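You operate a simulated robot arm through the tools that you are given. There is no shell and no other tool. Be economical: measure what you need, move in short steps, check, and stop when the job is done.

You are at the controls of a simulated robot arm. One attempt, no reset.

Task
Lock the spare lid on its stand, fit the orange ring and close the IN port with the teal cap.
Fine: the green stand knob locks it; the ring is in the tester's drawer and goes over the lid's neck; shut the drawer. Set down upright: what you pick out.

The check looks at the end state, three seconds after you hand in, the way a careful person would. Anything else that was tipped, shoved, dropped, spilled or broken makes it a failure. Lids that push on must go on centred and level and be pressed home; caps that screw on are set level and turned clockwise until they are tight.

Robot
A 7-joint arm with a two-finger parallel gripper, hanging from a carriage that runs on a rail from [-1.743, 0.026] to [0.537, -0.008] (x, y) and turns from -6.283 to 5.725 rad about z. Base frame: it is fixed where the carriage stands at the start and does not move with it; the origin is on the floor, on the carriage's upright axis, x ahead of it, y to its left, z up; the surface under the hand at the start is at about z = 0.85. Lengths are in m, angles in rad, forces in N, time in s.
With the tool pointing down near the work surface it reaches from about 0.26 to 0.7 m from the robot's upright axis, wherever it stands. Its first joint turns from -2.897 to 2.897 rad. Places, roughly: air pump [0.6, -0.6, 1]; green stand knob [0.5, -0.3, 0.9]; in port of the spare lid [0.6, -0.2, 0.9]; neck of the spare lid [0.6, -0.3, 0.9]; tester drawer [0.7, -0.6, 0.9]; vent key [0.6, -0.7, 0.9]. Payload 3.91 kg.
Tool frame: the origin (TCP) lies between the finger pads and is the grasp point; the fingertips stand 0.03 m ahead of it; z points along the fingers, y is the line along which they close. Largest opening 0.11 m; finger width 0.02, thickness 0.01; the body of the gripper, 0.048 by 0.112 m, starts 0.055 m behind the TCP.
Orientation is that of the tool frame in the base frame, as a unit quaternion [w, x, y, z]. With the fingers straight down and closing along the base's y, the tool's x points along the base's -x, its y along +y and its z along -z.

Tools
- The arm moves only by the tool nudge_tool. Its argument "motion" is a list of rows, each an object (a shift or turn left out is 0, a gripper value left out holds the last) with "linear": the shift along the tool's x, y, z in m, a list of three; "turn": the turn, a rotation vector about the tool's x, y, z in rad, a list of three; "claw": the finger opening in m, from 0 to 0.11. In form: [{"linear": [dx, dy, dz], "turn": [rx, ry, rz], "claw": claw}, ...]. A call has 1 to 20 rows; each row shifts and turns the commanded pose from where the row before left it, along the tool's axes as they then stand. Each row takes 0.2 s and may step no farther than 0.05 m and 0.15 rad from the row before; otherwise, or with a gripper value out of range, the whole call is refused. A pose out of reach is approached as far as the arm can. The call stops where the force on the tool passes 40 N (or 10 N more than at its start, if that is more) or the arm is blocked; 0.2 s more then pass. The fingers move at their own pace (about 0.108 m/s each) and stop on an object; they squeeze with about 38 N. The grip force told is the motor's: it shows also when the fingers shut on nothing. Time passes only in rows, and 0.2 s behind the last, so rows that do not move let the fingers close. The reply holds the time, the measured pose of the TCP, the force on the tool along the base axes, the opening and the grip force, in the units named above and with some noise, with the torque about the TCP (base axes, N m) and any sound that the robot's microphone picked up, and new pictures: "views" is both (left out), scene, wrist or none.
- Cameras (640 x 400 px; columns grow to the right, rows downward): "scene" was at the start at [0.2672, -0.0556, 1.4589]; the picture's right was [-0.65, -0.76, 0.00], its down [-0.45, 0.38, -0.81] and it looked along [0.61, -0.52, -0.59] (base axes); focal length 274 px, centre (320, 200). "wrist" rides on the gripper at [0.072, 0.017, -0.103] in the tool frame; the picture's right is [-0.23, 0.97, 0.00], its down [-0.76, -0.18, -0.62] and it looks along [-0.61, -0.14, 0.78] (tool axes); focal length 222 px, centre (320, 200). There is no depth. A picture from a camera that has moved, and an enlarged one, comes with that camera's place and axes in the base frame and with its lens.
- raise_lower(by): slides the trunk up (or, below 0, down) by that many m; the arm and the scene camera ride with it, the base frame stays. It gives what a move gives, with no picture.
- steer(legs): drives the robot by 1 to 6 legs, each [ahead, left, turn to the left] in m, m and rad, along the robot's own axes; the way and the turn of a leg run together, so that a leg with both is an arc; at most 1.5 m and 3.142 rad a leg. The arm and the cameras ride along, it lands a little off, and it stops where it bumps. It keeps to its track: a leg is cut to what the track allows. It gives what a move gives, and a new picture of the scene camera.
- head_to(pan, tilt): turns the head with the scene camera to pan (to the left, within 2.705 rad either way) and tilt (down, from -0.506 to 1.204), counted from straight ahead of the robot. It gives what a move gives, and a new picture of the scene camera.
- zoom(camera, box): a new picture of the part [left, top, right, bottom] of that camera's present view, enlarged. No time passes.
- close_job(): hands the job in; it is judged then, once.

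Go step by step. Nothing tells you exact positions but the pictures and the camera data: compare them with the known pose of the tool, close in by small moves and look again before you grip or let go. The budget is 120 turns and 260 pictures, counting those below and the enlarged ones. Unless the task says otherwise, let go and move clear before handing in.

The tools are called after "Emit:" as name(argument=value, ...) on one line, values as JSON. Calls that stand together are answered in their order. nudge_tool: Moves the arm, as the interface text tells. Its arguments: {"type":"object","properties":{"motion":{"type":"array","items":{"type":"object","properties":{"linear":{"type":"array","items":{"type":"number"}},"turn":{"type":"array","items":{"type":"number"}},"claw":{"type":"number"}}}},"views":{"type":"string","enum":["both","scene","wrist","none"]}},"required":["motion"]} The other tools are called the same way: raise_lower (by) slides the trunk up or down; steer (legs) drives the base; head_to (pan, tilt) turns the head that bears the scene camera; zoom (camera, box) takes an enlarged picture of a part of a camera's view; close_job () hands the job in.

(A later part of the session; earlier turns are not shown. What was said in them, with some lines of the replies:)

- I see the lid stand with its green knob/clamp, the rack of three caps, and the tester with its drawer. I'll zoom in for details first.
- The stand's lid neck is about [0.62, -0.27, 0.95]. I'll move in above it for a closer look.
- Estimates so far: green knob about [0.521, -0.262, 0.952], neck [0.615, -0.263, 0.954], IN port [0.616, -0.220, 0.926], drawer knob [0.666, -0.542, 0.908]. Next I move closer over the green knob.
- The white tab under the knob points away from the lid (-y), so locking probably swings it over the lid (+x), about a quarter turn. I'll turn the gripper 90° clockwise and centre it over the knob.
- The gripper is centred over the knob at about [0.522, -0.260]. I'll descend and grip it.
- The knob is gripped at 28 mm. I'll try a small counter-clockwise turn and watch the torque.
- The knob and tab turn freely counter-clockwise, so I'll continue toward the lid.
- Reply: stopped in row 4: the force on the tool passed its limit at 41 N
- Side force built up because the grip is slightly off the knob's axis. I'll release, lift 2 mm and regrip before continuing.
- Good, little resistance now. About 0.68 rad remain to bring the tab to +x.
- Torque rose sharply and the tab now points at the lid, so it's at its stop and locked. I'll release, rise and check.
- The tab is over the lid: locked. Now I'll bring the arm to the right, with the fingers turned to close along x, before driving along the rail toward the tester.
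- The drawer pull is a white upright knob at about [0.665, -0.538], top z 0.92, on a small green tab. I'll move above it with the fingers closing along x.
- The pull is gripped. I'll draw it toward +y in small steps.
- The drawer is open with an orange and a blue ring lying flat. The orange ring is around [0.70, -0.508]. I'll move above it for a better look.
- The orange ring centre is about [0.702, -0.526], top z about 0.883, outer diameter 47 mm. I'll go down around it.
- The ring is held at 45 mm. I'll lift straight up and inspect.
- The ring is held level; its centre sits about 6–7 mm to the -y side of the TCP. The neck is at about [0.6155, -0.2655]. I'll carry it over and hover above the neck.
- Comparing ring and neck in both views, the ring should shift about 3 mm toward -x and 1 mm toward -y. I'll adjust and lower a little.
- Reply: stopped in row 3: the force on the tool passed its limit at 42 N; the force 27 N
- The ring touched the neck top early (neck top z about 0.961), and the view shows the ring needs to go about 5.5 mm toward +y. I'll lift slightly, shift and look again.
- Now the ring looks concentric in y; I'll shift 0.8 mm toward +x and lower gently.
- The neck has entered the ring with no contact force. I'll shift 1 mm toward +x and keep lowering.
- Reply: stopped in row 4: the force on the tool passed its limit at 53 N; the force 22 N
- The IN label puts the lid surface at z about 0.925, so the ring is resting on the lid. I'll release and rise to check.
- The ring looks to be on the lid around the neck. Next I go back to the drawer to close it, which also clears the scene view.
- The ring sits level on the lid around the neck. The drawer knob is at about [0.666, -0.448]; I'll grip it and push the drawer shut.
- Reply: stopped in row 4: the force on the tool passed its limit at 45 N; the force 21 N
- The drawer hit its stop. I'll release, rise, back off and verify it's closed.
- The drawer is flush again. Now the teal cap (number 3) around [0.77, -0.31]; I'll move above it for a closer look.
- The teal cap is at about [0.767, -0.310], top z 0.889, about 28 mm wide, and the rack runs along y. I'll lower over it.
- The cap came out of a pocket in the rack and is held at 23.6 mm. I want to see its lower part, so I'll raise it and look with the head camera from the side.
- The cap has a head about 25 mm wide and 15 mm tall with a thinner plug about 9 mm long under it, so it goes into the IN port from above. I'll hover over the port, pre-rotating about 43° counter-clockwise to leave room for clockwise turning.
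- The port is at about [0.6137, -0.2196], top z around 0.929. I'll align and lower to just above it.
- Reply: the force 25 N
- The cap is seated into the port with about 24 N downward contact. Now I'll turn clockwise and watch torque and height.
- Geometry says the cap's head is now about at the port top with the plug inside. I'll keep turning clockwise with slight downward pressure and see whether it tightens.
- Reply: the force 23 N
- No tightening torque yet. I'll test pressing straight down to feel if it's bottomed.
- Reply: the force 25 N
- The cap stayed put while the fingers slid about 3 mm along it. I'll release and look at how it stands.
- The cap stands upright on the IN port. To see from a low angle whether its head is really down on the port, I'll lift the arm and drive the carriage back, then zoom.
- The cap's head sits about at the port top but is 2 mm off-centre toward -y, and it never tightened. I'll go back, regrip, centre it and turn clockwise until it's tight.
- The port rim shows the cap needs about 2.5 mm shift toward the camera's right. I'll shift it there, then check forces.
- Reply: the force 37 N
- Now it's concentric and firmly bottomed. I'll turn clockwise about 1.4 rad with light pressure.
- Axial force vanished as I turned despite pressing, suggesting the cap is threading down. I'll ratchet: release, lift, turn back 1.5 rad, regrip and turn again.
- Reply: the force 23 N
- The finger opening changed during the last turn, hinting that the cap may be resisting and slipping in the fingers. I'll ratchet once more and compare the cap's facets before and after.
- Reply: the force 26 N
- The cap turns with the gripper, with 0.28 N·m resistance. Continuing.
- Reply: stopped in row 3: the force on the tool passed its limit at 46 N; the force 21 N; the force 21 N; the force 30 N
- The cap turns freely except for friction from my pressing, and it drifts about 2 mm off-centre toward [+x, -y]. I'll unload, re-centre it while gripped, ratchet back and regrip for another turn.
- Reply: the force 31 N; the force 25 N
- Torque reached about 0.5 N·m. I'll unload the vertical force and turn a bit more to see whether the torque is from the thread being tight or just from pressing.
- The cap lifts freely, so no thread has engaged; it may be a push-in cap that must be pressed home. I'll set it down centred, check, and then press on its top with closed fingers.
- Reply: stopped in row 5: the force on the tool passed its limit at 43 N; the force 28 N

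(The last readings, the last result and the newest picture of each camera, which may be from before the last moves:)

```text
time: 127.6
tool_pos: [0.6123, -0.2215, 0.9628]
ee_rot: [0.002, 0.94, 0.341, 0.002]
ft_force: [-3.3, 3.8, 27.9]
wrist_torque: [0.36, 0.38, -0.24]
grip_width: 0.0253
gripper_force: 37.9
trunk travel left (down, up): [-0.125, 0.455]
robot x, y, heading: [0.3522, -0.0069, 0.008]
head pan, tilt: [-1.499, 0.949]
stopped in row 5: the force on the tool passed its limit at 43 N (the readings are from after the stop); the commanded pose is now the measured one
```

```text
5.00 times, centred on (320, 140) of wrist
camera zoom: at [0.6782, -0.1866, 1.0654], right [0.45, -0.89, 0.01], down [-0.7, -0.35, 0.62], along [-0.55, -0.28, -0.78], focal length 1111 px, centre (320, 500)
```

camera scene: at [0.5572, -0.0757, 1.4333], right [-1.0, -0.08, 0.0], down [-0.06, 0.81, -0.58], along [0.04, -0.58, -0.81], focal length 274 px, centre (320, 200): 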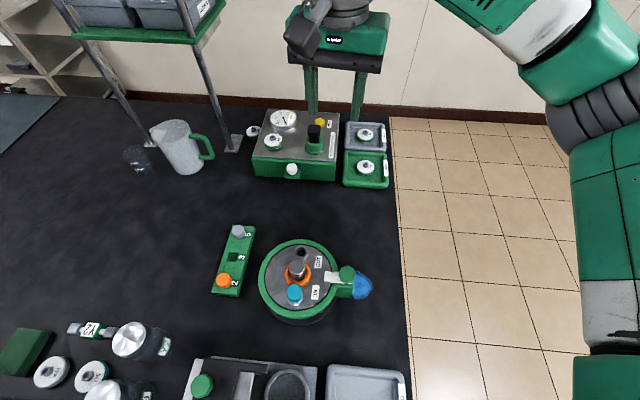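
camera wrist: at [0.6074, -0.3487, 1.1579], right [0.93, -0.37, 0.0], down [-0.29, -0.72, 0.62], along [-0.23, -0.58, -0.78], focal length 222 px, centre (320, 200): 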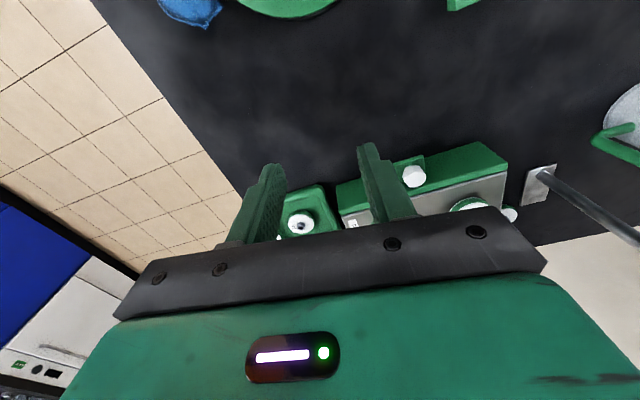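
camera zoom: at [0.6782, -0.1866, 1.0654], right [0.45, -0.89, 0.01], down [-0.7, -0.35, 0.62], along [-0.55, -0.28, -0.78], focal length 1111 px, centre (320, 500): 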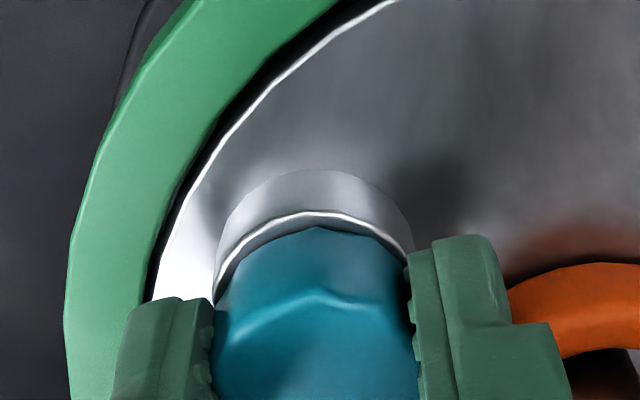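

Emit:
nudge_tool(motion=[{"linear": [0, 0, -0.003]}, {"linear": [0.002, -0.0005, 0]}, {"linear": [0, 0, 0.0015]}, {"linear": [0, 0, 0.0015]}, {}], views="none")

Emit:
nudge_tool(motion=[{"linear": [0, 0, 0.0007]}, {}], views="none")

Emit:
nudge_tool(motion=[{"linear": [0, 0, 0.0007]}, {}], views="none")

Emit:
nudge_tool(motion=[{"linear": [0, 0, 0.0007]}, {}], views="none")

Emit:
nudge_tool(motion=[{"linear": [0, 0, 0.0007]}, {}], views="none")

```text
time: 128.8
tool_pos: [0.6144, -0.22, 0.9616]
ee_rot: [0.004, 0.94, 0.342, 0.002]
ft_force: [-4.6, 5.0, 34.6]
wrist_torque: [0.4, 0.51, -0.28]
grip_width: 0.0252
gripper_force: 38.2
trunk travel left (down, up): [-0.125, 0.455]
robot x, y, heading: [0.3518, -0.0062, 0.005]
head pan, tilt: [-1.499, 0.949]
```

```text
time: 129.2
tool_pos: [0.6143, -0.2201, 0.9626]
ee_rot: [0.003, 0.94, 0.341, 0.003]
ft_force: [-3.1, 3.9, 27.9]
wrist_torque: [0.32, 0.37, -0.15]
grip_width: 0.0249
gripper_force: 38.0
trunk travel left (down, up): [-0.125, 0.455]
robot x, y, heading: [0.3509, -0.0062, 0.002]
head pan, tilt: [-1.499, 0.949]
stopped in row 1: the force on the tool passed its limit at 48 N (the readings are from after the stop); the commanded pose is now the measured one
```

```text
time: 129.6
tool_pos: [0.6135, -0.2203, 0.9619]
ee_rot: [0.004, 0.94, 0.341, 0.004]
ft_force: [-1.7, 3.5, 21.7]
wrist_torque: [0.28, 0.3, -0.05]
grip_width: 0.0249
gripper_force: 38.0
trunk travel left (down, up): [-0.125, 0.455]
robot x, y, heading: [0.3504, -0.0051, 0.003]
head pan, tilt: [-1.499, 0.949]
stopped in row 2: the force on the tool passed its limit at 43 N (the readings are from after the stop); the commanded pose is now the measured one
```

```text
time: 130.4
tool_pos: [0.6146, -0.2184, 0.9622]
ee_rot: [0.004, 0.94, 0.342, 0.005]
ft_force: [-0.3, 4.4, 24.1]
wrist_torque: [0.29, 0.26, -0.21]
grip_width: 0.025
gripper_force: 38.3
trunk travel left (down, up): [-0.125, 0.455]
robot x, y, heading: [0.3535, -0.0045, 0.002]
head pan, tilt: [-1.499, 0.949]
stopped in row 2: the force on the tool passed its limit at 41 N (the readings are from after the stop); the commanded pose is now the measured one
```

```text
time: 130.8
tool_pos: [0.6135, -0.2202, 0.9625]
ee_rot: [0.005, 0.94, 0.342, 0.005]
ft_force: [1.3, 4.0, 22.9]
wrist_torque: [0.33, 0.19, -0.24]
grip_width: 0.025
gripper_force: 38.2
trunk travel left (down, up): [-0.125, 0.455]
robot x, y, heading: [0.349, -0.0006, 0.006]
head pan, tilt: [-1.499, 0.949]
stopped in row 2: the force on the tool passed its limit at 42 N (the readings are from after the stop); the commanded pose is now the measured one
```

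Contact height is the same everywhere, so the head is resting on the rim with a loose plug. I'll level the tool, lift the cap out and inspect the plug and the hole for threads.

Emit:
nudge_tool(motion=[{"linear": [0, 0, -0.003]}, {"turn": [0.0128, -0.006, 0]}, {"linear": [0, 0, -0.02]}, {"linear": [0, 0, -0.03]}, {"linear": [0, 0, -0.045], "turn": [0, 0, -0.14]}, {"linear": [-0.02, 0.02, -0.04], "turn": [0, 0, -0.14]}, {"linear": [-0.02, 0.02, -0.04], "turn": [0, 0, -0.14]}, {"linear": [-0.02, 0.02, -0.04], "turn": [0, 0, -0.14]}, {"linear": [-0.02, 0.02, -0.04], "turn": [0, 0, -0.14]}, {"linear": [-0.02, 0.02, -0.04]}, {}], views="wrist")

Emit:
head_to(pan=-1.1, tilt=0.45)

```text
time: 133.2
tool_pos: [0.6565, -0.351, 1.2608]
ee_rot: [-0.001, 0.766, 0.643, -0.001]
ft_force: [0.5, 0.4, 0.0]
wrist_torque: [0.0, -0.01, -0.02]
grip_width: 0.0229
gripper_force: 38.2
trunk travel left (down, up): [-0.125, 0.455]
robot x, y, heading: [0.3511, -0.0035, 0.005]
head pan, tilt: [-1.499, 0.949]
camera wrist: at [0.6857, -0.2811, 1.3646], right [0.92, -0.39, 0.0], down [-0.3, -0.72, 0.62], along [-0.25, -0.57, -0.78], focal length 222 px, centre (320, 200)
```

wrist: 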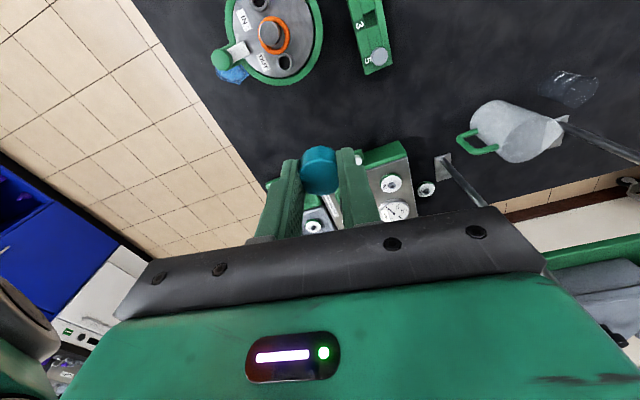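

```text
time: 134.1
tool_pos: [0.6557, -0.3488, 1.2613]
ee_rot: [-0.001, 0.766, 0.643, 0.0]
ft_force: [0.1, 0.4, -0.2]
wrist_torque: [-0.01, -0.01, 0.0]
grip_width: 0.0227
gripper_force: 37.7
trunk travel left (down, up): [-0.125, 0.455]
robot x, y, heading: [0.3486, -0.0073, 0.002]
head pan, tilt: [-1.1, 0.45]
camera scene: at [0.5933, -0.0848, 1.4752], right [-0.89, -0.46, 0.0], down [-0.2, 0.39, -0.9], along [0.41, -0.8, -0.44], focal length 274 px, centre (320, 200)
```

scene: 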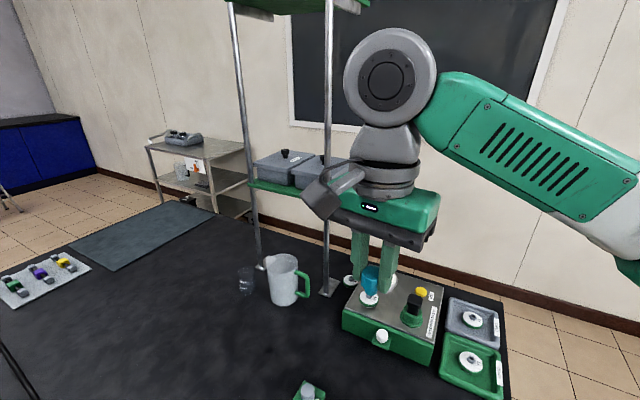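

Emit:
zoom(camera="scene", box=[350, 255, 390, 310])

Emit:
zoom(camera="wrist", box=[245, 0, 295, 40])

```text
7.27 times, centred on (370, 282) of scene
camera zoom: at [0.5933, -0.0848, 1.4752], right [-0.89, -0.46, 0.0], down [-0.2, 0.39, -0.9], along [0.41, -0.8, -0.44], focal length 1994 px, centre (-44, -400)
```

zoom: 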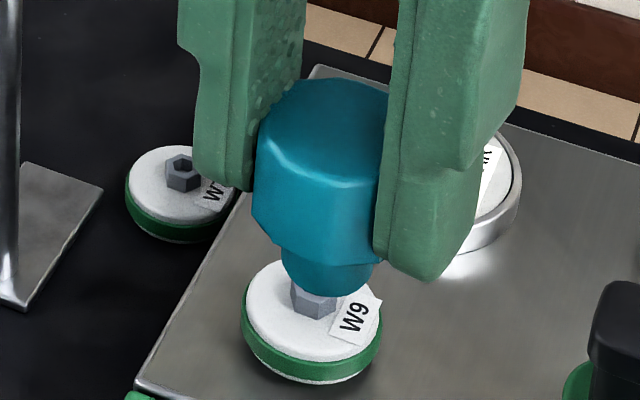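

```text
10.00 times, centred on (270, 20) of wrist
camera zoom: at [0.6856, -0.2809, 1.3641], right [0.92, -0.39, 0.0], down [-0.3, -0.72, 0.62], along [-0.25, -0.57, -0.78], focal length 2221 px, centre (820, 2000)
```

zoom: 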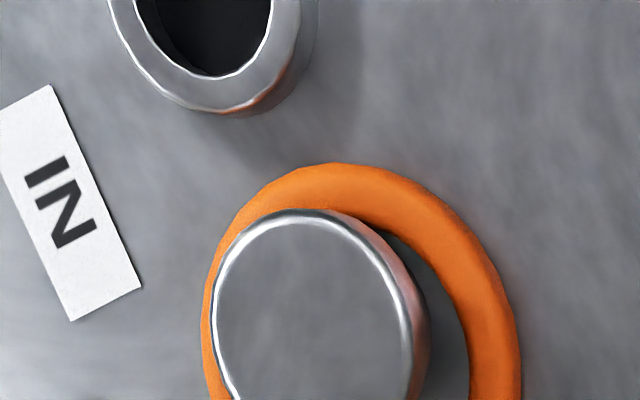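

The plug is plain and about 70% of the head's width, close to the port's bore, with no visible thread. I'll bring it back over the port, insert it carefully centred, turn it with pressure and press it home.

Emit:
nudge_tool(motion=[{"linear": [0.0171, -0.0092, 0.036]}, {"linear": [0.0171, -0.0092, 0.036]}, {"linear": [0.0171, -0.0092, 0.036]}, {"linear": [0.0171, -0.0092, 0.036]}, {"linear": [0.0171, -0.0092, 0.036]}, {"linear": [0.0171, -0.0092, 0.036]}, {"linear": [0.0171, -0.0092, 0.036]}, {"turn": [0, 0, -0.14]}, {"turn": [0, 0, -0.14]}, {"turn": [0, 0, -0.14]}, {"turn": [0, 0, -0.14]}, {"turn": [0, 0, -0.14]}, {"turn": [0, 0, -0.14]}, {}], views="none")

Emit:
zoom(camera="wrist", box=[260, 70, 380, 160])

```text
time: 137.1
tool_pos: [0.6146, -0.222, 1.0063]
ee_rot: [-0.001, 0.436, 0.9, -0.001]
ft_force: [-0.5, 0.1, -0.3]
wrist_torque: [0.05, 0.01, 0.0]
grip_width: 0.025
gripper_force: 37.4
trunk travel left (down, up): [-0.125, 0.455]
robot x, y, heading: [0.3492, -0.007, 0.009]
head pan, tilt: [-1.1, 0.45]
```

```text
4.44 times, centred on (320, 115) of wrist
camera zoom: at [0.5833, -0.1543, 1.1095], right [0.91, 0.42, 0.0], down [0.33, -0.71, 0.62], along [0.26, -0.56, -0.78], focal length 987 px, centre (320, 578)
```

zoom: 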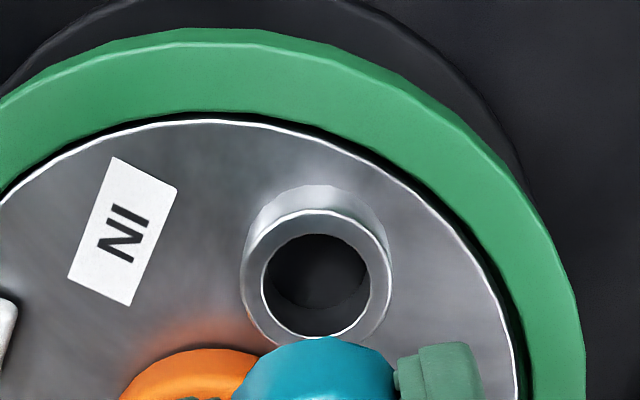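

Important finding: the fingers had slid down the cap, so my recent pressing was fingertips on the port rim, not the cap. I'll insert the cap, then regrip it higher and turn while pressing the cap itself.

Emit:
nudge_tool(motion=[{"linear": [0.0015, 0, 0.015]}, {"linear": [0, 0, 0.015]}, {}], views="none")

Emit:
zoom(camera="wrist", box=[270, 95, 370, 175])

```text
time: 137.9
tool_pos: [0.6128, -0.2212, 0.9762]
ee_rot: [-0.002, 0.437, 0.899, 0.0]
ft_force: [-0.3, -0.1, -0.5]
wrist_torque: [0.01, -0.02, 0.01]
grip_width: 0.0248
gripper_force: 38.4
trunk travel left (down, up): [-0.125, 0.455]
robot x, y, heading: [0.3553, -0.0083, 0.002]
head pan, tilt: [-1.1, 0.45]
```

```text
5.00 times, centred on (320, 135) of wrist
camera zoom: at [0.5816, -0.1536, 1.079], right [0.91, 0.42, 0.0], down [0.33, -0.71, 0.62], along [0.26, -0.56, -0.78], focal length 1111 px, centre (320, 525)
```

zoom: 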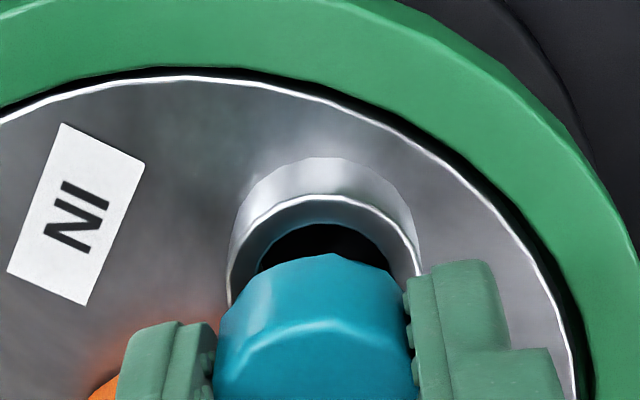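

Emit:
nudge_tool(motion=[{"linear": [0.0006, 0.0015, 0.004]}, {"linear": [0, 0, 0.004]}, {"linear": [0, 0, 0.003]}, {}], views="none")

Emit:
zoom(camera="wrist", box=[270, 95, 370, 175])

```text
time: 138.9
tool_pos: [0.6133, -0.2197, 0.9655]
ee_rot: [-0.001, 0.437, 0.899, 0.0]
ft_force: [0.2, -0.3, 0.2]
wrist_torque: [-0.03, 0.05, -0.01]
grip_width: 0.025
gripper_force: 37.6
trunk travel left (down, up): [-0.125, 0.455]
robot x, y, heading: [0.3495, -0.0048, 0.006]
head pan, tilt: [-1.1, 0.45]
```

```text
5.00 times, centred on (320, 135) of wrist
camera zoom: at [0.583, -0.1521, 1.0686], right [0.91, 0.42, 0.0], down [0.33, -0.71, 0.62], along [0.26, -0.56, -0.78], focal length 1111 px, centre (320, 525)
```

zoom: 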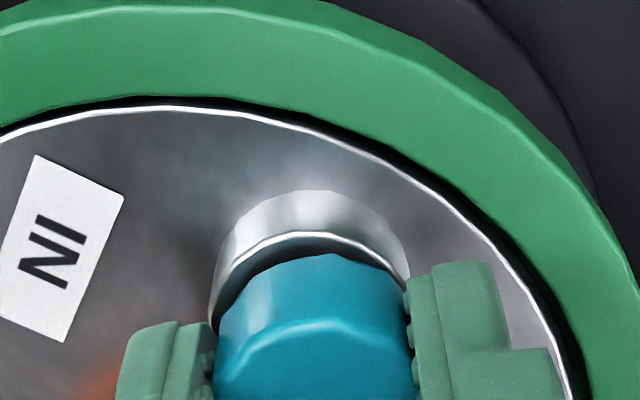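

Emit:
nudge_tool(motion=[{"claw": 0.036}, {"claw": 0.036}, {"linear": [0, 0, -0.0035]}, {"claw": 0.015}, {"claw": 0.015}, {}], views="none")

Emit:
zoom(camera="wrist", box=[270, 95, 370, 175])

Emit:
nudge_tool(motion=[{"linear": [0, 0, 0.0007]}, {"linear": [0, 0, 0.0007]}, {}], views="none")

```text
time: 140.3
tool_pos: [0.6148, -0.2184, 0.9701]
ee_rot: [-0.002, 0.437, 0.9, 0.0]
ft_force: [-0.5, -0.4, 0.6]
wrist_torque: [-0.03, 0.01, 0.01]
grip_width: 0.0249
gripper_force: 38.0
trunk travel left (down, up): [-0.125, 0.455]
robot x, y, heading: [0.3555, -0.0071, 0.0]
head pan, tilt: [-1.1, 0.45]
```

```text
5.00 times, centred on (320, 135) of wrist
camera zoom: at [0.5836, -0.1515, 1.0735], right [0.91, 0.42, 0.0], down [0.33, -0.71, 0.62], along [0.26, -0.56, -0.78], focal length 1111 px, centre (320, 525)
```

zoom: 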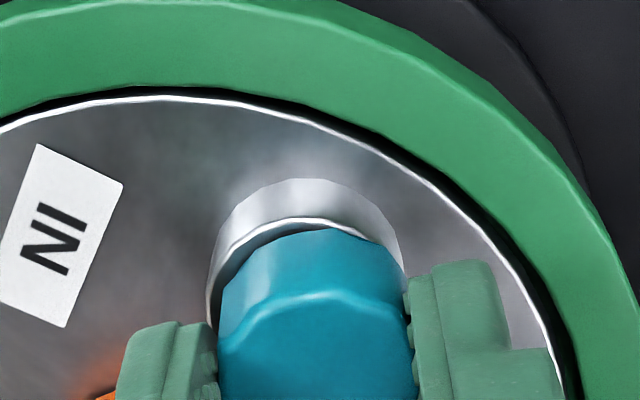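

```text
time: 141.1
tool_pos: [0.6156, -0.2204, 0.9696]
ee_rot: [-0.001, 0.437, 0.899, -0.001]
ft_force: [-8.5, 6.1, 35.6]
wrist_torque: [0.0, 0.21, 0.01]
grip_width: 0.0249
gripper_force: 37.9
trunk travel left (down, up): [-0.125, 0.455]
robot x, y, heading: [0.3515, -0.0046, 0.012]
head pan, tilt: [-1.1, 0.45]
```

Now the cap itself is in contact with its head perhaps 2 mm above the rim. I'll centre it (about 1.3 mm toward camera-left), keep light pressure and turn clockwise.

Emit:
nudge_tool(motion=[{"linear": [0, -0.0013, -0.0008]}, {}, {"turn": [0, 0, 0.1]}, {"turn": [0, 0, 0.1]}, {"turn": [0, 0, 0.1]}, {"turn": [0, 0, 0.1]}], views="none")

Emit:
nudge_tool(motion=[{"turn": [0, 0, 0.1]}, {"turn": [0, 0, 0.1]}, {"turn": [0, 0, 0.1]}, {"turn": [0, 0, 0.1]}], views="none")

Emit:
zoom(camera="wrist", box=[270, 95, 370, 175])

```text
time: 142.5
tool_pos: [0.614, -0.2202, 0.9683]
ee_rot: [-0.001, 0.608, 0.794, -0.001]
ft_force: [5.1, 0.9, 9.8]
wrist_torque: [-0.09, -0.2, 0.06]
grip_width: 0.0249
gripper_force: 38.1
trunk travel left (down, up): [-0.125, 0.455]
robot x, y, heading: [0.352, -0.0078, 0.006]
head pan, tilt: [-1.1, 0.45]
```

```text
time: 143.5
tool_pos: [0.6137, -0.2214, 0.9697]
ee_rot: [-0.001, 0.753, 0.658, 0.0]
ft_force: [0.4, 0.7, 3.0]
wrist_torque: [-0.05, -0.03, 0.05]
grip_width: 0.0248
gripper_force: 38.2
trunk travel left (down, up): [-0.125, 0.455]
robot x, y, heading: [0.3528, -0.0039, 0.003]
head pan, tilt: [-1.1, 0.45]
```

```text
5.00 times, centred on (320, 135) of wrist
camera zoom: at [0.6404, -0.1503, 1.0719], right [0.93, -0.36, 0.0], down [-0.28, -0.73, 0.62], along [-0.22, -0.58, -0.78], focal length 1111 px, centre (320, 525)
```

zoom: 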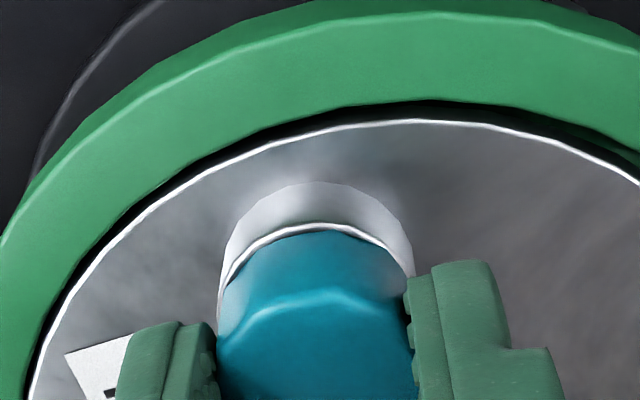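

Well centred now. I'll keep turning with a touch more down pressure.

Emit:
nudge_tool(motion=[{"linear": [0, 0, 0.0006], "turn": [0, 0, 0.08]}, {"turn": [0, 0, 0.08]}, {"turn": [0, 0, 0.08]}, {"turn": [0, 0, 0.08]}], views="none")

Emit:
nudge_tool(motion=[{"linear": [0, 0, 0.0004], "turn": [0, 0, 0.08]}, {"turn": [0, 0, 0.08]}, {"turn": [0, 0, 0.08]}, {"turn": [0, 0, 0.08]}], views="none")

Emit:
nudge_tool(motion=[{"linear": [0, 0, -0.001]}, {}], views="none")

Emit:
nudge_tool(motion=[{"linear": [0, 0, -0.0015]}, {}], views="none")

```text
time: 144.5
tool_pos: [0.6149, -0.2206, 0.9677]
ee_rot: [0.001, 0.849, 0.528, -0.001]
ft_force: [4.7, -2.8, 17.7]
wrist_torque: [-0.17, -0.06, 0.03]
grip_width: 0.0249
gripper_force: 38.4
trunk travel left (down, up): [-0.125, 0.455]
robot x, y, heading: [0.3492, -0.0029, 0.004]
head pan, tilt: [-1.1, 0.45]
```

```text
time: 145.5
tool_pos: [0.6142, -0.2213, 0.9693]
ee_rot: [0.0, 0.922, 0.387, -0.002]
ft_force: [0.6, -2.9, 30.1]
wrist_torque: [-0.12, 0.07, 0.06]
grip_width: 0.025
gripper_force: 38.1
trunk travel left (down, up): [-0.125, 0.455]
robot x, y, heading: [0.3487, -0.0066, 0.01]
head pan, tilt: [-1.1, 0.45]
```

```text
time: 146.1
tool_pos: [0.6144, -0.2211, 0.9685]
ee_rot: [0.0, 0.921, 0.388, -0.001]
ft_force: [2.9, -2.7, 8.4]
wrist_torque: [-0.17, -0.06, 0.05]
grip_width: 0.025
gripper_force: 37.9
trunk travel left (down, up): [-0.125, 0.455]
robot x, y, heading: [0.3519, -0.0063, 0.005]
head pan, tilt: [-1.1, 0.45]
```

```text
time: 146.7
tool_pos: [0.613, -0.2206, 0.9708]
ee_rot: [-0.001, 0.921, 0.388, -0.002]
ft_force: [-0.2, -0.5, 0.2]
wrist_torque: [-0.02, 0.01, -0.01]
grip_width: 0.0251
gripper_force: 38.0
trunk travel left (down, up): [-0.125, 0.455]
robot x, y, heading: [0.3515, -0.0017, 0.011]
head pan, tilt: [-1.1, 0.45]
```

Turning under 30 N gives almost no torque and the cap still lifts freely, so it's not threaded. I'll set it down centred, release, and press it home from above with closed fingers.

Emit:
nudge_tool(motion=[{"linear": [0, 0, 0.0015]}, {"linear": [0, 0, 0.001]}, {}, {"claw": 0.036}, {"claw": 0.036}, {"linear": [0, 0, -0.03]}, {"claw": 0.0, "turn": [0, 0, -0.14]}, {"turn": [0, 0, -0.14]}, {"turn": [0, 0, -0.14]}, {"turn": [0, 0, -0.14]}, {}], views="none")

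Emit:
zoom(camera="wrist", box=[260, 90, 380, 180])

```text
time: 149.1
tool_pos: [0.613, -0.2214, 0.9977]
ee_rot: [-0.001, 0.778, 0.628, 0.0]
ft_force: [0.2, 0.3, 0.2]
wrist_torque: [-0.02, -0.01, -0.02]
grip_width: 0.0002
gripper_force: 37.6
trunk travel left (down, up): [-0.125, 0.455]
robot x, y, heading: [0.3516, -0.0014, 0.004]
head pan, tilt: [-1.1, 0.45]
```

```text
4.44 times, centred on (320, 135) of wrist
camera zoom: at [0.6454, -0.1537, 1.1006], right [0.9, -0.43, 0.0], down [-0.33, -0.71, 0.62], along [-0.27, -0.56, -0.78], focal length 987 px, centre (320, 489)
```

zoom: 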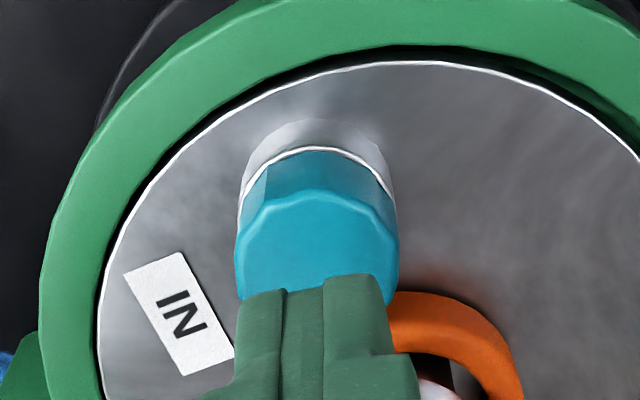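

The cap is concentric with the port. Now pressing its top with closed fingers.

Emit:
nudge_tool(motion=[{"linear": [0, 0, 0.01]}, {"linear": [0, 0, 0.005]}, {"linear": [0, 0, 0.002]}, {"linear": [0, 0, 0.002]}, {"linear": [0, 0, 0.002]}, {"linear": [0, 0, 0.002]}, {"linear": [0, 0, 0.002]}, {"linear": [0, 0, 0.002]}], views="none")

Emit:
nudge_tool(motion=[{"linear": [0, 0, 0.002]}, {"linear": [0, 0, 0.002]}, {"linear": [0, 0, 0.002]}], views="none")

Emit:
zoom(camera="wrist", box=[260, 90, 380, 180])

```text
time: 150.3
tool_pos: [0.6136, -0.2216, 0.9799]
ee_rot: [0.001, 0.777, 0.629, 0.0]
ft_force: [-2.7, 4.5, 27.7]
wrist_torque: [0.23, 0.09, 0.02]
grip_width: 0.0
gripper_force: 37.5
trunk travel left (down, up): [-0.125, 0.455]
robot x, y, heading: [0.3535, -0.0046, 0.006]
head pan, tilt: [-1.1, 0.45]
stopped in row 5: the force on the tool passed its limit at 47 N (the readings are from after the stop); the commanded pose is now the measured one
```

```text
time: 150.7
tool_pos: [0.6144, -0.2217, 0.9799]
ee_rot: [0.003, 0.777, 0.629, 0.0]
ft_force: [-1.5, 3.6, 23.4]
wrist_torque: [0.19, 0.04, 0.0]
grip_width: 0.0
gripper_force: 37.0
trunk travel left (down, up): [-0.125, 0.455]
robot x, y, heading: [0.3508, -0.0044, 0.007]
head pan, tilt: [-1.1, 0.45]
stopped in row 1: the force on the tool passed its limit at 43 N (the readings are from after the stop); the commanded pose is now the measured one
```

```text
4.44 times, centred on (320, 135) of wrist
camera zoom: at [0.6451, -0.1534, 1.0828], right [0.91, -0.42, 0.01], down [-0.33, -0.71, 0.62], along [-0.26, -0.57, -0.78], focal length 987 px, centre (320, 489)
```

zoom: 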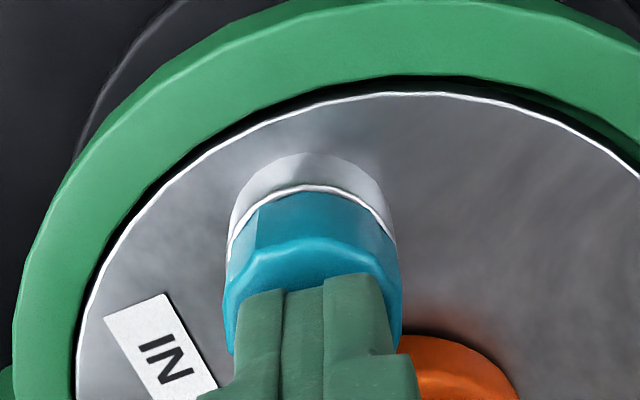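

Pressing with 47 N moves nothing: the cap is bottomed. For certainty I'll do one more clockwise stroke with the cap gripped high and loaded, then check it.

Emit:
nudge_tool(motion=[{"linear": [0, 0, -0.01]}, {"linear": [0, 0, -0.01], "claw": 0.036}, {"turn": [0, 0, -0.145]}, {"turn": [0, 0, -0.145]}, {"turn": [0, 0, -0.145]}, {"turn": [0, 0, -0.145]}, {"turn": [0, 0, -0.145]}, {"turn": [0, 0, -0.145]}, {}, {"linear": [0, 0, 0.015]}, {"linear": [0, 0, 0.014]}, {"claw": 0.015}, {"claw": 0.015}, {}], views="none")

Emit:
zoom(camera="wrist", box=[270, 95, 370, 175])

Emit:
nudge_tool(motion=[{"linear": [0, 0, 0.0007]}, {"linear": [0, 0, 0.0005]}, {"turn": [0, 0, 0.12]}, {"turn": [0, 0, 0.12]}, {"turn": [0, 0, 0.12]}, {"turn": [0, 0, 0.12]}], views="none")

```text
time: 153.7
tool_pos: [0.6134, -0.2211, 0.9702]
ee_rot: [0.002, 0.44, 0.898, -0.001]
ft_force: [-1.1, 3.3, 12.6]
wrist_torque: [0.19, 0.0, -0.07]
grip_width: 0.0233
gripper_force: 38.1
trunk travel left (down, up): [-0.125, 0.455]
robot x, y, heading: [0.3515, -0.0034, 0.004]
head pan, tilt: [-1.1, 0.45]
```

```text
5.00 times, centred on (320, 135) of wrist
camera zoom: at [0.5817, -0.1525, 1.0731], right [0.91, 0.42, 0.0], down [0.33, -0.71, 0.63], along [0.26, -0.57, -0.78], focal length 1111 px, centre (320, 525)
```

zoom: 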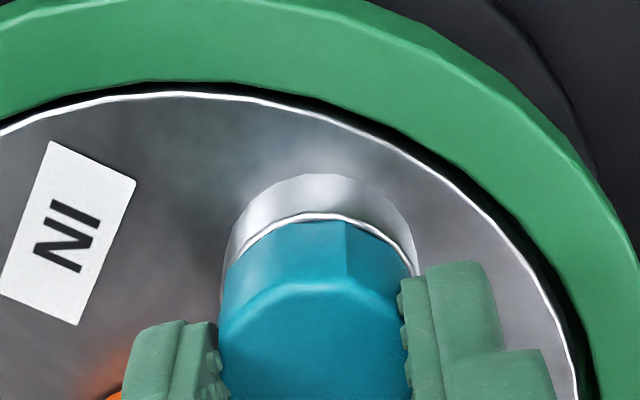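

```text
time: 155.1
tool_pos: [0.6137, -0.2217, 0.9692]
ee_rot: [0.002, 0.642, 0.767, 0.0]
ft_force: [0.2, -2.4, 7.4]
wrist_torque: [-0.14, -0.04, 0.0]
grip_width: 0.0249
gripper_force: 37.6
trunk travel left (down, up): [-0.125, 0.455]
robot x, y, heading: [0.3542, -0.0046, 0.005]
head pan, tilt: [-1.1, 0.45]
```

Emit:
zoom(camera="wrist", box=[270, 95, 370, 175])

Emit:
nudge_tool(motion=[{"linear": [0, 0, 0.0005], "turn": [0, 0, 0.12]}, {"turn": [0, 0, 0.12]}, {"turn": [0, 0, 0.12]}, {"turn": [0, 0, 0.12]}], views="none")

Emit:
nudge_tool(motion=[{"turn": [0, 0, 0.12]}, {"turn": [0, 0, 0.12]}, {"turn": [0, 0, 0.12]}, {"turn": [0, 0, 0.12]}], views="none")

Emit:
zoom(camera="wrist", box=[270, 95, 370, 175])

```text
5.00 times, centred on (320, 135) of wrist
camera zoom: at [0.6177, -0.1471, 1.0716], right [1.0, -0.05, 0.0], down [-0.04, -0.78, 0.63], along [-0.03, -0.62, -0.78], focal length 1111 px, centre (320, 525)
```

zoom: 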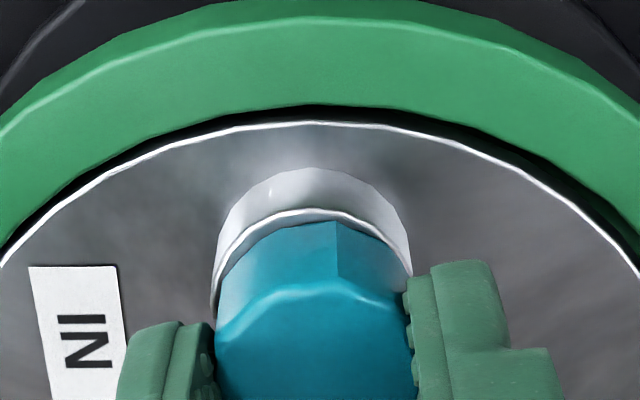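

```text
time: 156.1
tool_pos: [0.6156, -0.2218, 0.968]
ee_rot: [0.003, 0.806, 0.592, 0.0]
ft_force: [2.3, -4.0, 8.3]
wrist_torque: [-0.18, -0.02, 0.01]
grip_width: 0.0248
gripper_force: 37.6
trunk travel left (down, up): [-0.125, 0.455]
robot x, y, heading: [0.3504, -0.0079, 0.006]
head pan, tilt: [-1.1, 0.45]
```

```text
time: 157.1
tool_pos: [0.6134, -0.2211, 0.9687]
ee_rot: [0.001, 0.923, 0.384, 0.001]
ft_force: [0.0, -0.7, 0.2]
wrist_torque: [0.01, 0.0, 0.02]
grip_width: 0.0248
gripper_force: 38.2
trunk travel left (down, up): [-0.125, 0.455]
robot x, y, heading: [0.3509, -0.0022, 0.005]
head pan, tilt: [-1.1, 0.45]
```

```text
5.00 times, centred on (320, 135) of wrist
camera zoom: at [0.6761, -0.1817, 1.0722], right [0.53, -0.85, 0.0], down [-0.66, -0.41, 0.62], along [-0.53, -0.33, -0.78], focal length 1111 px, centre (320, 525)
```

zoom: 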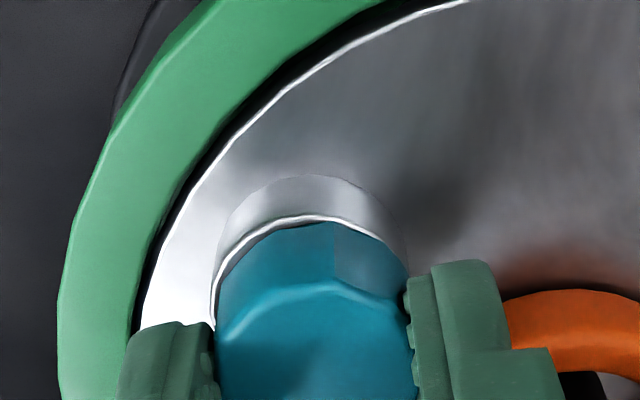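

Axial force again faded during the turn, as if the cap moved down slightly. I'll test whether it now resists lifting.

Emit:
nudge_tool(motion=[{"linear": [0, 0, -0.001]}, {}], views="none")

Emit:
nudge_tool(motion=[{"linear": [0, 0, -0.001]}, {}], views="none")

Emit:
nudge_tool(motion=[{"linear": [0, 0, -0.001]}, {}], views="none")

Emit:
zoom(camera="wrist", box=[270, 95, 370, 175])

```text
time: 157.7
tool_pos: [0.6127, -0.2213, 0.9707]
ee_rot: [0.001, 0.923, 0.385, 0.001]
ft_force: [0.5, 0.0, 0.2]
wrist_torque: [-0.01, 0.0, -0.03]
grip_width: 0.0249
gripper_force: 37.9
trunk travel left (down, up): [-0.125, 0.455]
robot x, y, heading: [0.3496, -0.003, 0.006]
head pan, tilt: [-1.1, 0.45]
```

```text
time: 158.3
tool_pos: [0.6127, -0.2225, 0.9714]
ee_rot: [0.002, 0.923, 0.384, 0.0]
ft_force: [-0.5, -0.1, -1.4]
wrist_torque: [0.02, -0.01, -0.02]
grip_width: 0.0247
gripper_force: 37.6
trunk travel left (down, up): [-0.125, 0.455]
robot x, y, heading: [0.3501, -0.0071, 0.005]
head pan, tilt: [-1.1, 0.45]
```

```text
time: 158.9
tool_pos: [0.613, -0.2224, 0.9718]
ee_rot: [0.002, 0.923, 0.385, 0.0]
ft_force: [0.0, -0.1, -0.6]
wrist_torque: [-0.05, 0.01, 0.02]
grip_width: 0.0247
gripper_force: 38.0
trunk travel left (down, up): [-0.125, 0.455]
robot x, y, heading: [0.3516, -0.0071, 0.002]
head pan, tilt: [-1.1, 0.45]
```

```text
5.00 times, centred on (320, 135) of wrist
camera zoom: at [0.6765, -0.182, 1.0747], right [0.53, -0.85, 0.0], down [-0.66, -0.41, 0.62], along [-0.53, -0.33, -0.78], focal length 1111 px, centre (320, 525)
```

zoom: 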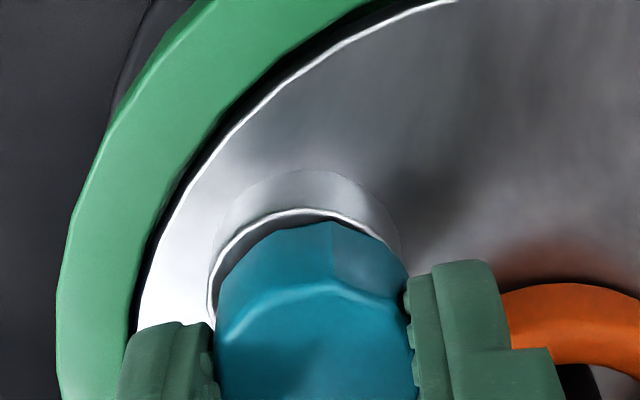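

It still lifts freely: this is a plain push-in stopper. I'll centre it, lower it, press it home and release.

Emit:
nudge_tool(motion=[{"linear": [0, -0.0012, 0.0015]}, {"linear": [0, 0, 0.0015]}, {"linear": [0, 0, 0.001]}, {}, {"claw": 0.036}, {"claw": 0.036}, {"linear": [0, 0, -0.03]}, {"claw": 0.0, "turn": [0, 0, -0.14]}, {"turn": [0, 0, -0.14]}, {"turn": [0, 0, -0.14]}, {"turn": [0, 0, -0.14]}, {}], views="none")

Emit:
zoom(camera="wrist", box=[260, 90, 380, 180])

```text
time: 161.5
tool_pos: [0.6124, -0.2201, 0.9982]
ee_rot: [0.002, 0.781, 0.625, 0.0]
ft_force: [0.2, -0.1, 0.5]
wrist_torque: [-0.02, 0.02, -0.01]
grip_width: 0.0001
gripper_force: 37.2
trunk travel left (down, up): [-0.125, 0.455]
robot x, y, heading: [0.3523, -0.0037, 0.0]
head pan, tilt: [-1.1, 0.45]
```

```text
4.44 times, centred on (320, 135) of wrist
camera zoom: at [0.6444, -0.1524, 1.101], right [0.9, -0.43, 0.0], down [-0.34, -0.7, 0.62], along [-0.27, -0.56, -0.78], focal length 987 px, centre (320, 489)
```

zoom: 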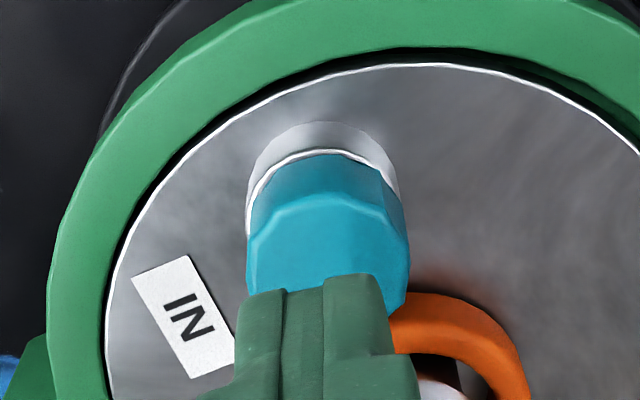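

Emit:
nudge_tool(motion=[{"linear": [0, 0.0014, 0.01]}, {"linear": [0, 0, 0.005]}, {"linear": [0, 0, 0.002]}, {"linear": [0, 0, 0.002]}, {"linear": [0, 0, 0.002]}, {"linear": [0, 0, 0.002]}, {"linear": [0, 0, 0.002]}], views="none")

Emit:
nudge_tool(motion=[{"linear": [0, 0, -0.02]}, {"linear": [0, 0, -0.03]}, {"linear": [0, 0, -0.04]}, {"linear": [-0.04, 0, -0.03]}, {"linear": [-0.04, 0, -0.03]}, {"linear": [-0.04, 0, -0.03]}, {"linear": [-0.04, 0, -0.03]}, {"linear": [-0.04, 0, -0.03]}, {}], views="none")

Emit:
steer(legs=[[-0.95, 0, 0]])

Emit:
raise_lower(by=-0.12)

Emit:
head_to(pan=-0.15, tilt=0.45)

```text
time: 162.6
tool_pos: [0.6147, -0.2191, 0.9798]
ee_rot: [0.004, 0.78, 0.626, 0.001]
ft_force: [-4.4, 5.9, 28.7]
wrist_torque: [0.19, 0.19, 0.01]
grip_width: 0.0002
gripper_force: 37.8
trunk travel left (down, up): [-0.125, 0.455]
robot x, y, heading: [0.3493, -0.0066, 0.008]
head pan, tilt: [-1.1, 0.45]
stopped in row 5: the force on the tool passed its limit at 45 N (the readings are from after the stop); the commanded pose is now the measured one
```

```text
time: 164.6
tool_pos: [0.5694, -0.4155, 1.2216]
ee_rot: [0.002, 0.78, 0.625, 0.0]
ft_force: [0.3, 0.5, 0.2]
wrist_torque: [0.01, 0.03, 0.0]
grip_width: 0.0
gripper_force: 37.1
trunk travel left (down, up): [-0.125, 0.455]
robot x, y, heading: [0.352, -0.0055, 0.004]
head pan, tilt: [-1.1, 0.45]
```

```text
time: 169.5
tool_pos: [-0.4034, -0.4103, 1.2197]
ee_rot: [0.003, 0.792, 0.61, 0.001]
ft_force: [-0.3, 0.6, 1.3]
wrist_torque: [0.0, 0.02, 0.02]
grip_width: 0.0
gripper_force: 37.8
trunk travel left (down, up): [-0.125, 0.455]
robot x, y, heading: [-0.6072, 0.0078, -0.038]
head pan, tilt: [-1.1, 0.45]
camera scene: at [-0.3665, -0.0801, 1.4753], right [-0.91, -0.42, 0.0], down [-0.18, 0.39, -0.9], along [0.38, -0.82, -0.44], focal length 274 px, centre (320, 200)
```

scene: 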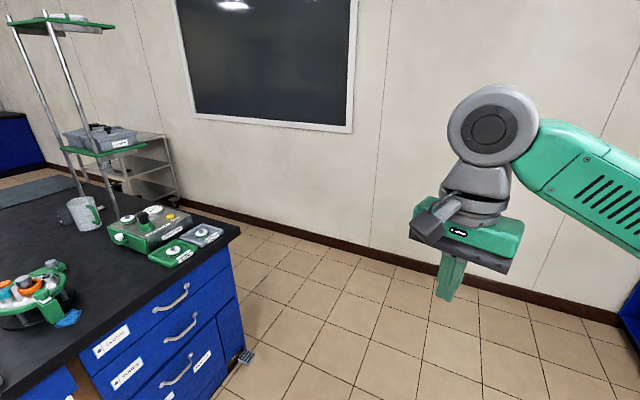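

```text
time: 171.0
tool_pos: [-0.404, -0.409, 1.1003]
ee_rot: [0.003, 0.793, 0.61, 0.001]
ft_force: [0.4, 0.1, -0.3]
wrist_torque: [0.0, 0.0, -0.01]
grip_width: 0.0
gripper_force: 37.9
trunk travel left (down, up): [-0.005, 0.575]
robot x, y, heading: [-0.6039, 0.0074, -0.035]
head pan, tilt: [-1.1, 0.45]
```

```text
time: 172.3
tool_pos: [-0.4036, -0.4099, 1.1006]
ee_rot: [0.003, 0.793, 0.61, 0.001]
ft_force: [0.5, 0.1, 0.5]
wrist_torque: [0.0, -0.03, -0.02]
grip_width: 0.0
gripper_force: 37.5
trunk travel left (down, up): [-0.005, 0.575]
robot x, y, heading: [-0.6088, 0.0083, -0.035]
head pan, tilt: [-0.15, 0.45]
camera scene: at [-0.315, -0.0138, 1.3553], right [-0.19, -0.98, 0.0], down [-0.43, 0.08, -0.9], along [0.88, -0.17, -0.44], focal length 274 px, centre (320, 200)
```

scene: 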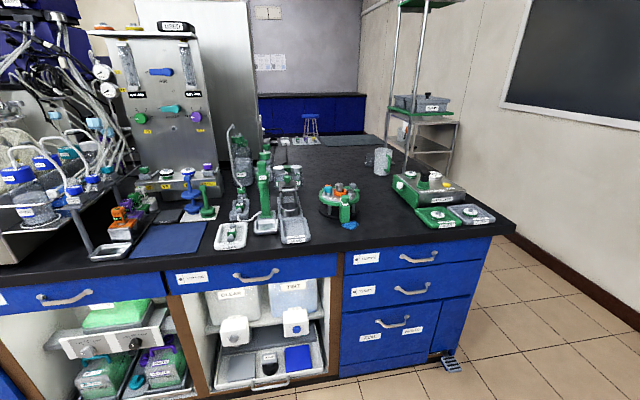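

Emit:
zoom(camera="scene", box=[318, 180, 346, 206])

Emit:
zoom(camera="scene", box=[380, 160, 500, 235])

```text
15.38 times, centred on (332, 193) of scene
camera zoom: at [-0.315, -0.0138, 1.3553], right [-0.19, -0.98, 0.0], down [-0.43, 0.08, -0.9], along [0.88, -0.17, -0.44], focal length 4217 px, centre (135, 308)
```

zoom: 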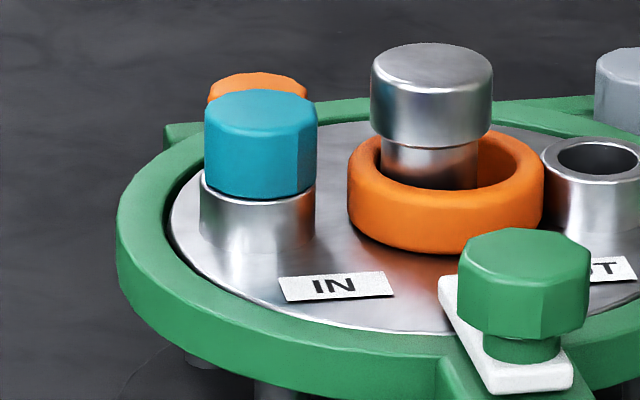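

```text
5.33 times, centred on (440, 198) of scene
camera zoom: at [-0.315, -0.0138, 1.3553], right [-0.19, -0.98, 0.0], down [-0.43, 0.08, -0.9], along [0.88, -0.17, -0.44], focal length 1462 px, centre (-320, 213)
```

zoom: 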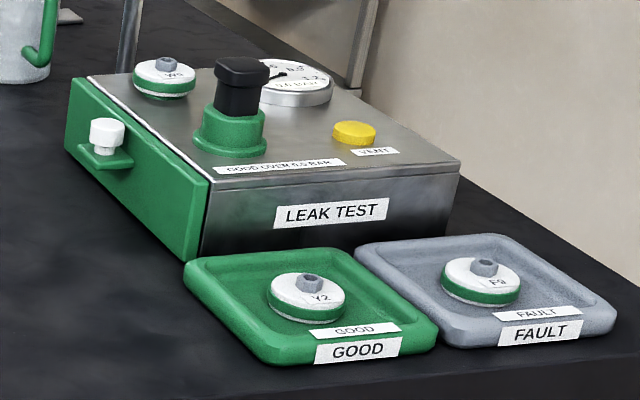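

The close view shows the cap level, centred and seated on the IN port. The ring lies flat around the neck, the lock tab is over the lid and the drawer is shut. Nothing else has moved, so I'm handing in.

Emit:
close_job()

```text
The job is handed in.
```

I locked the spare lid, put the orange ring over its neck, shut the drawer and closed the IN port with the teal cap; the one doubt is whether that cap counts as tight.

- **Lid lock:** I turned the green knob counter-clockwise until it hit its stop, so the white tab now sits over the lid.
- **Ring:** it lies flat on the lid around the neck, about 3 mm off-centre.
- **Teal cap:** it sits centred and level in the IN port. I pressed it with about 45 N and it did not move further. I also turned it clockwise several times, but no thread engaged and I could still lift it freely. I saw no thread on it, so I treated it as a push-in cap; if it is meant to screw tight, it isn't.
- **Drawer:** it is pushed shut to its stop, with the blue ring left inside.

I saw nothing else tipped or out of place.
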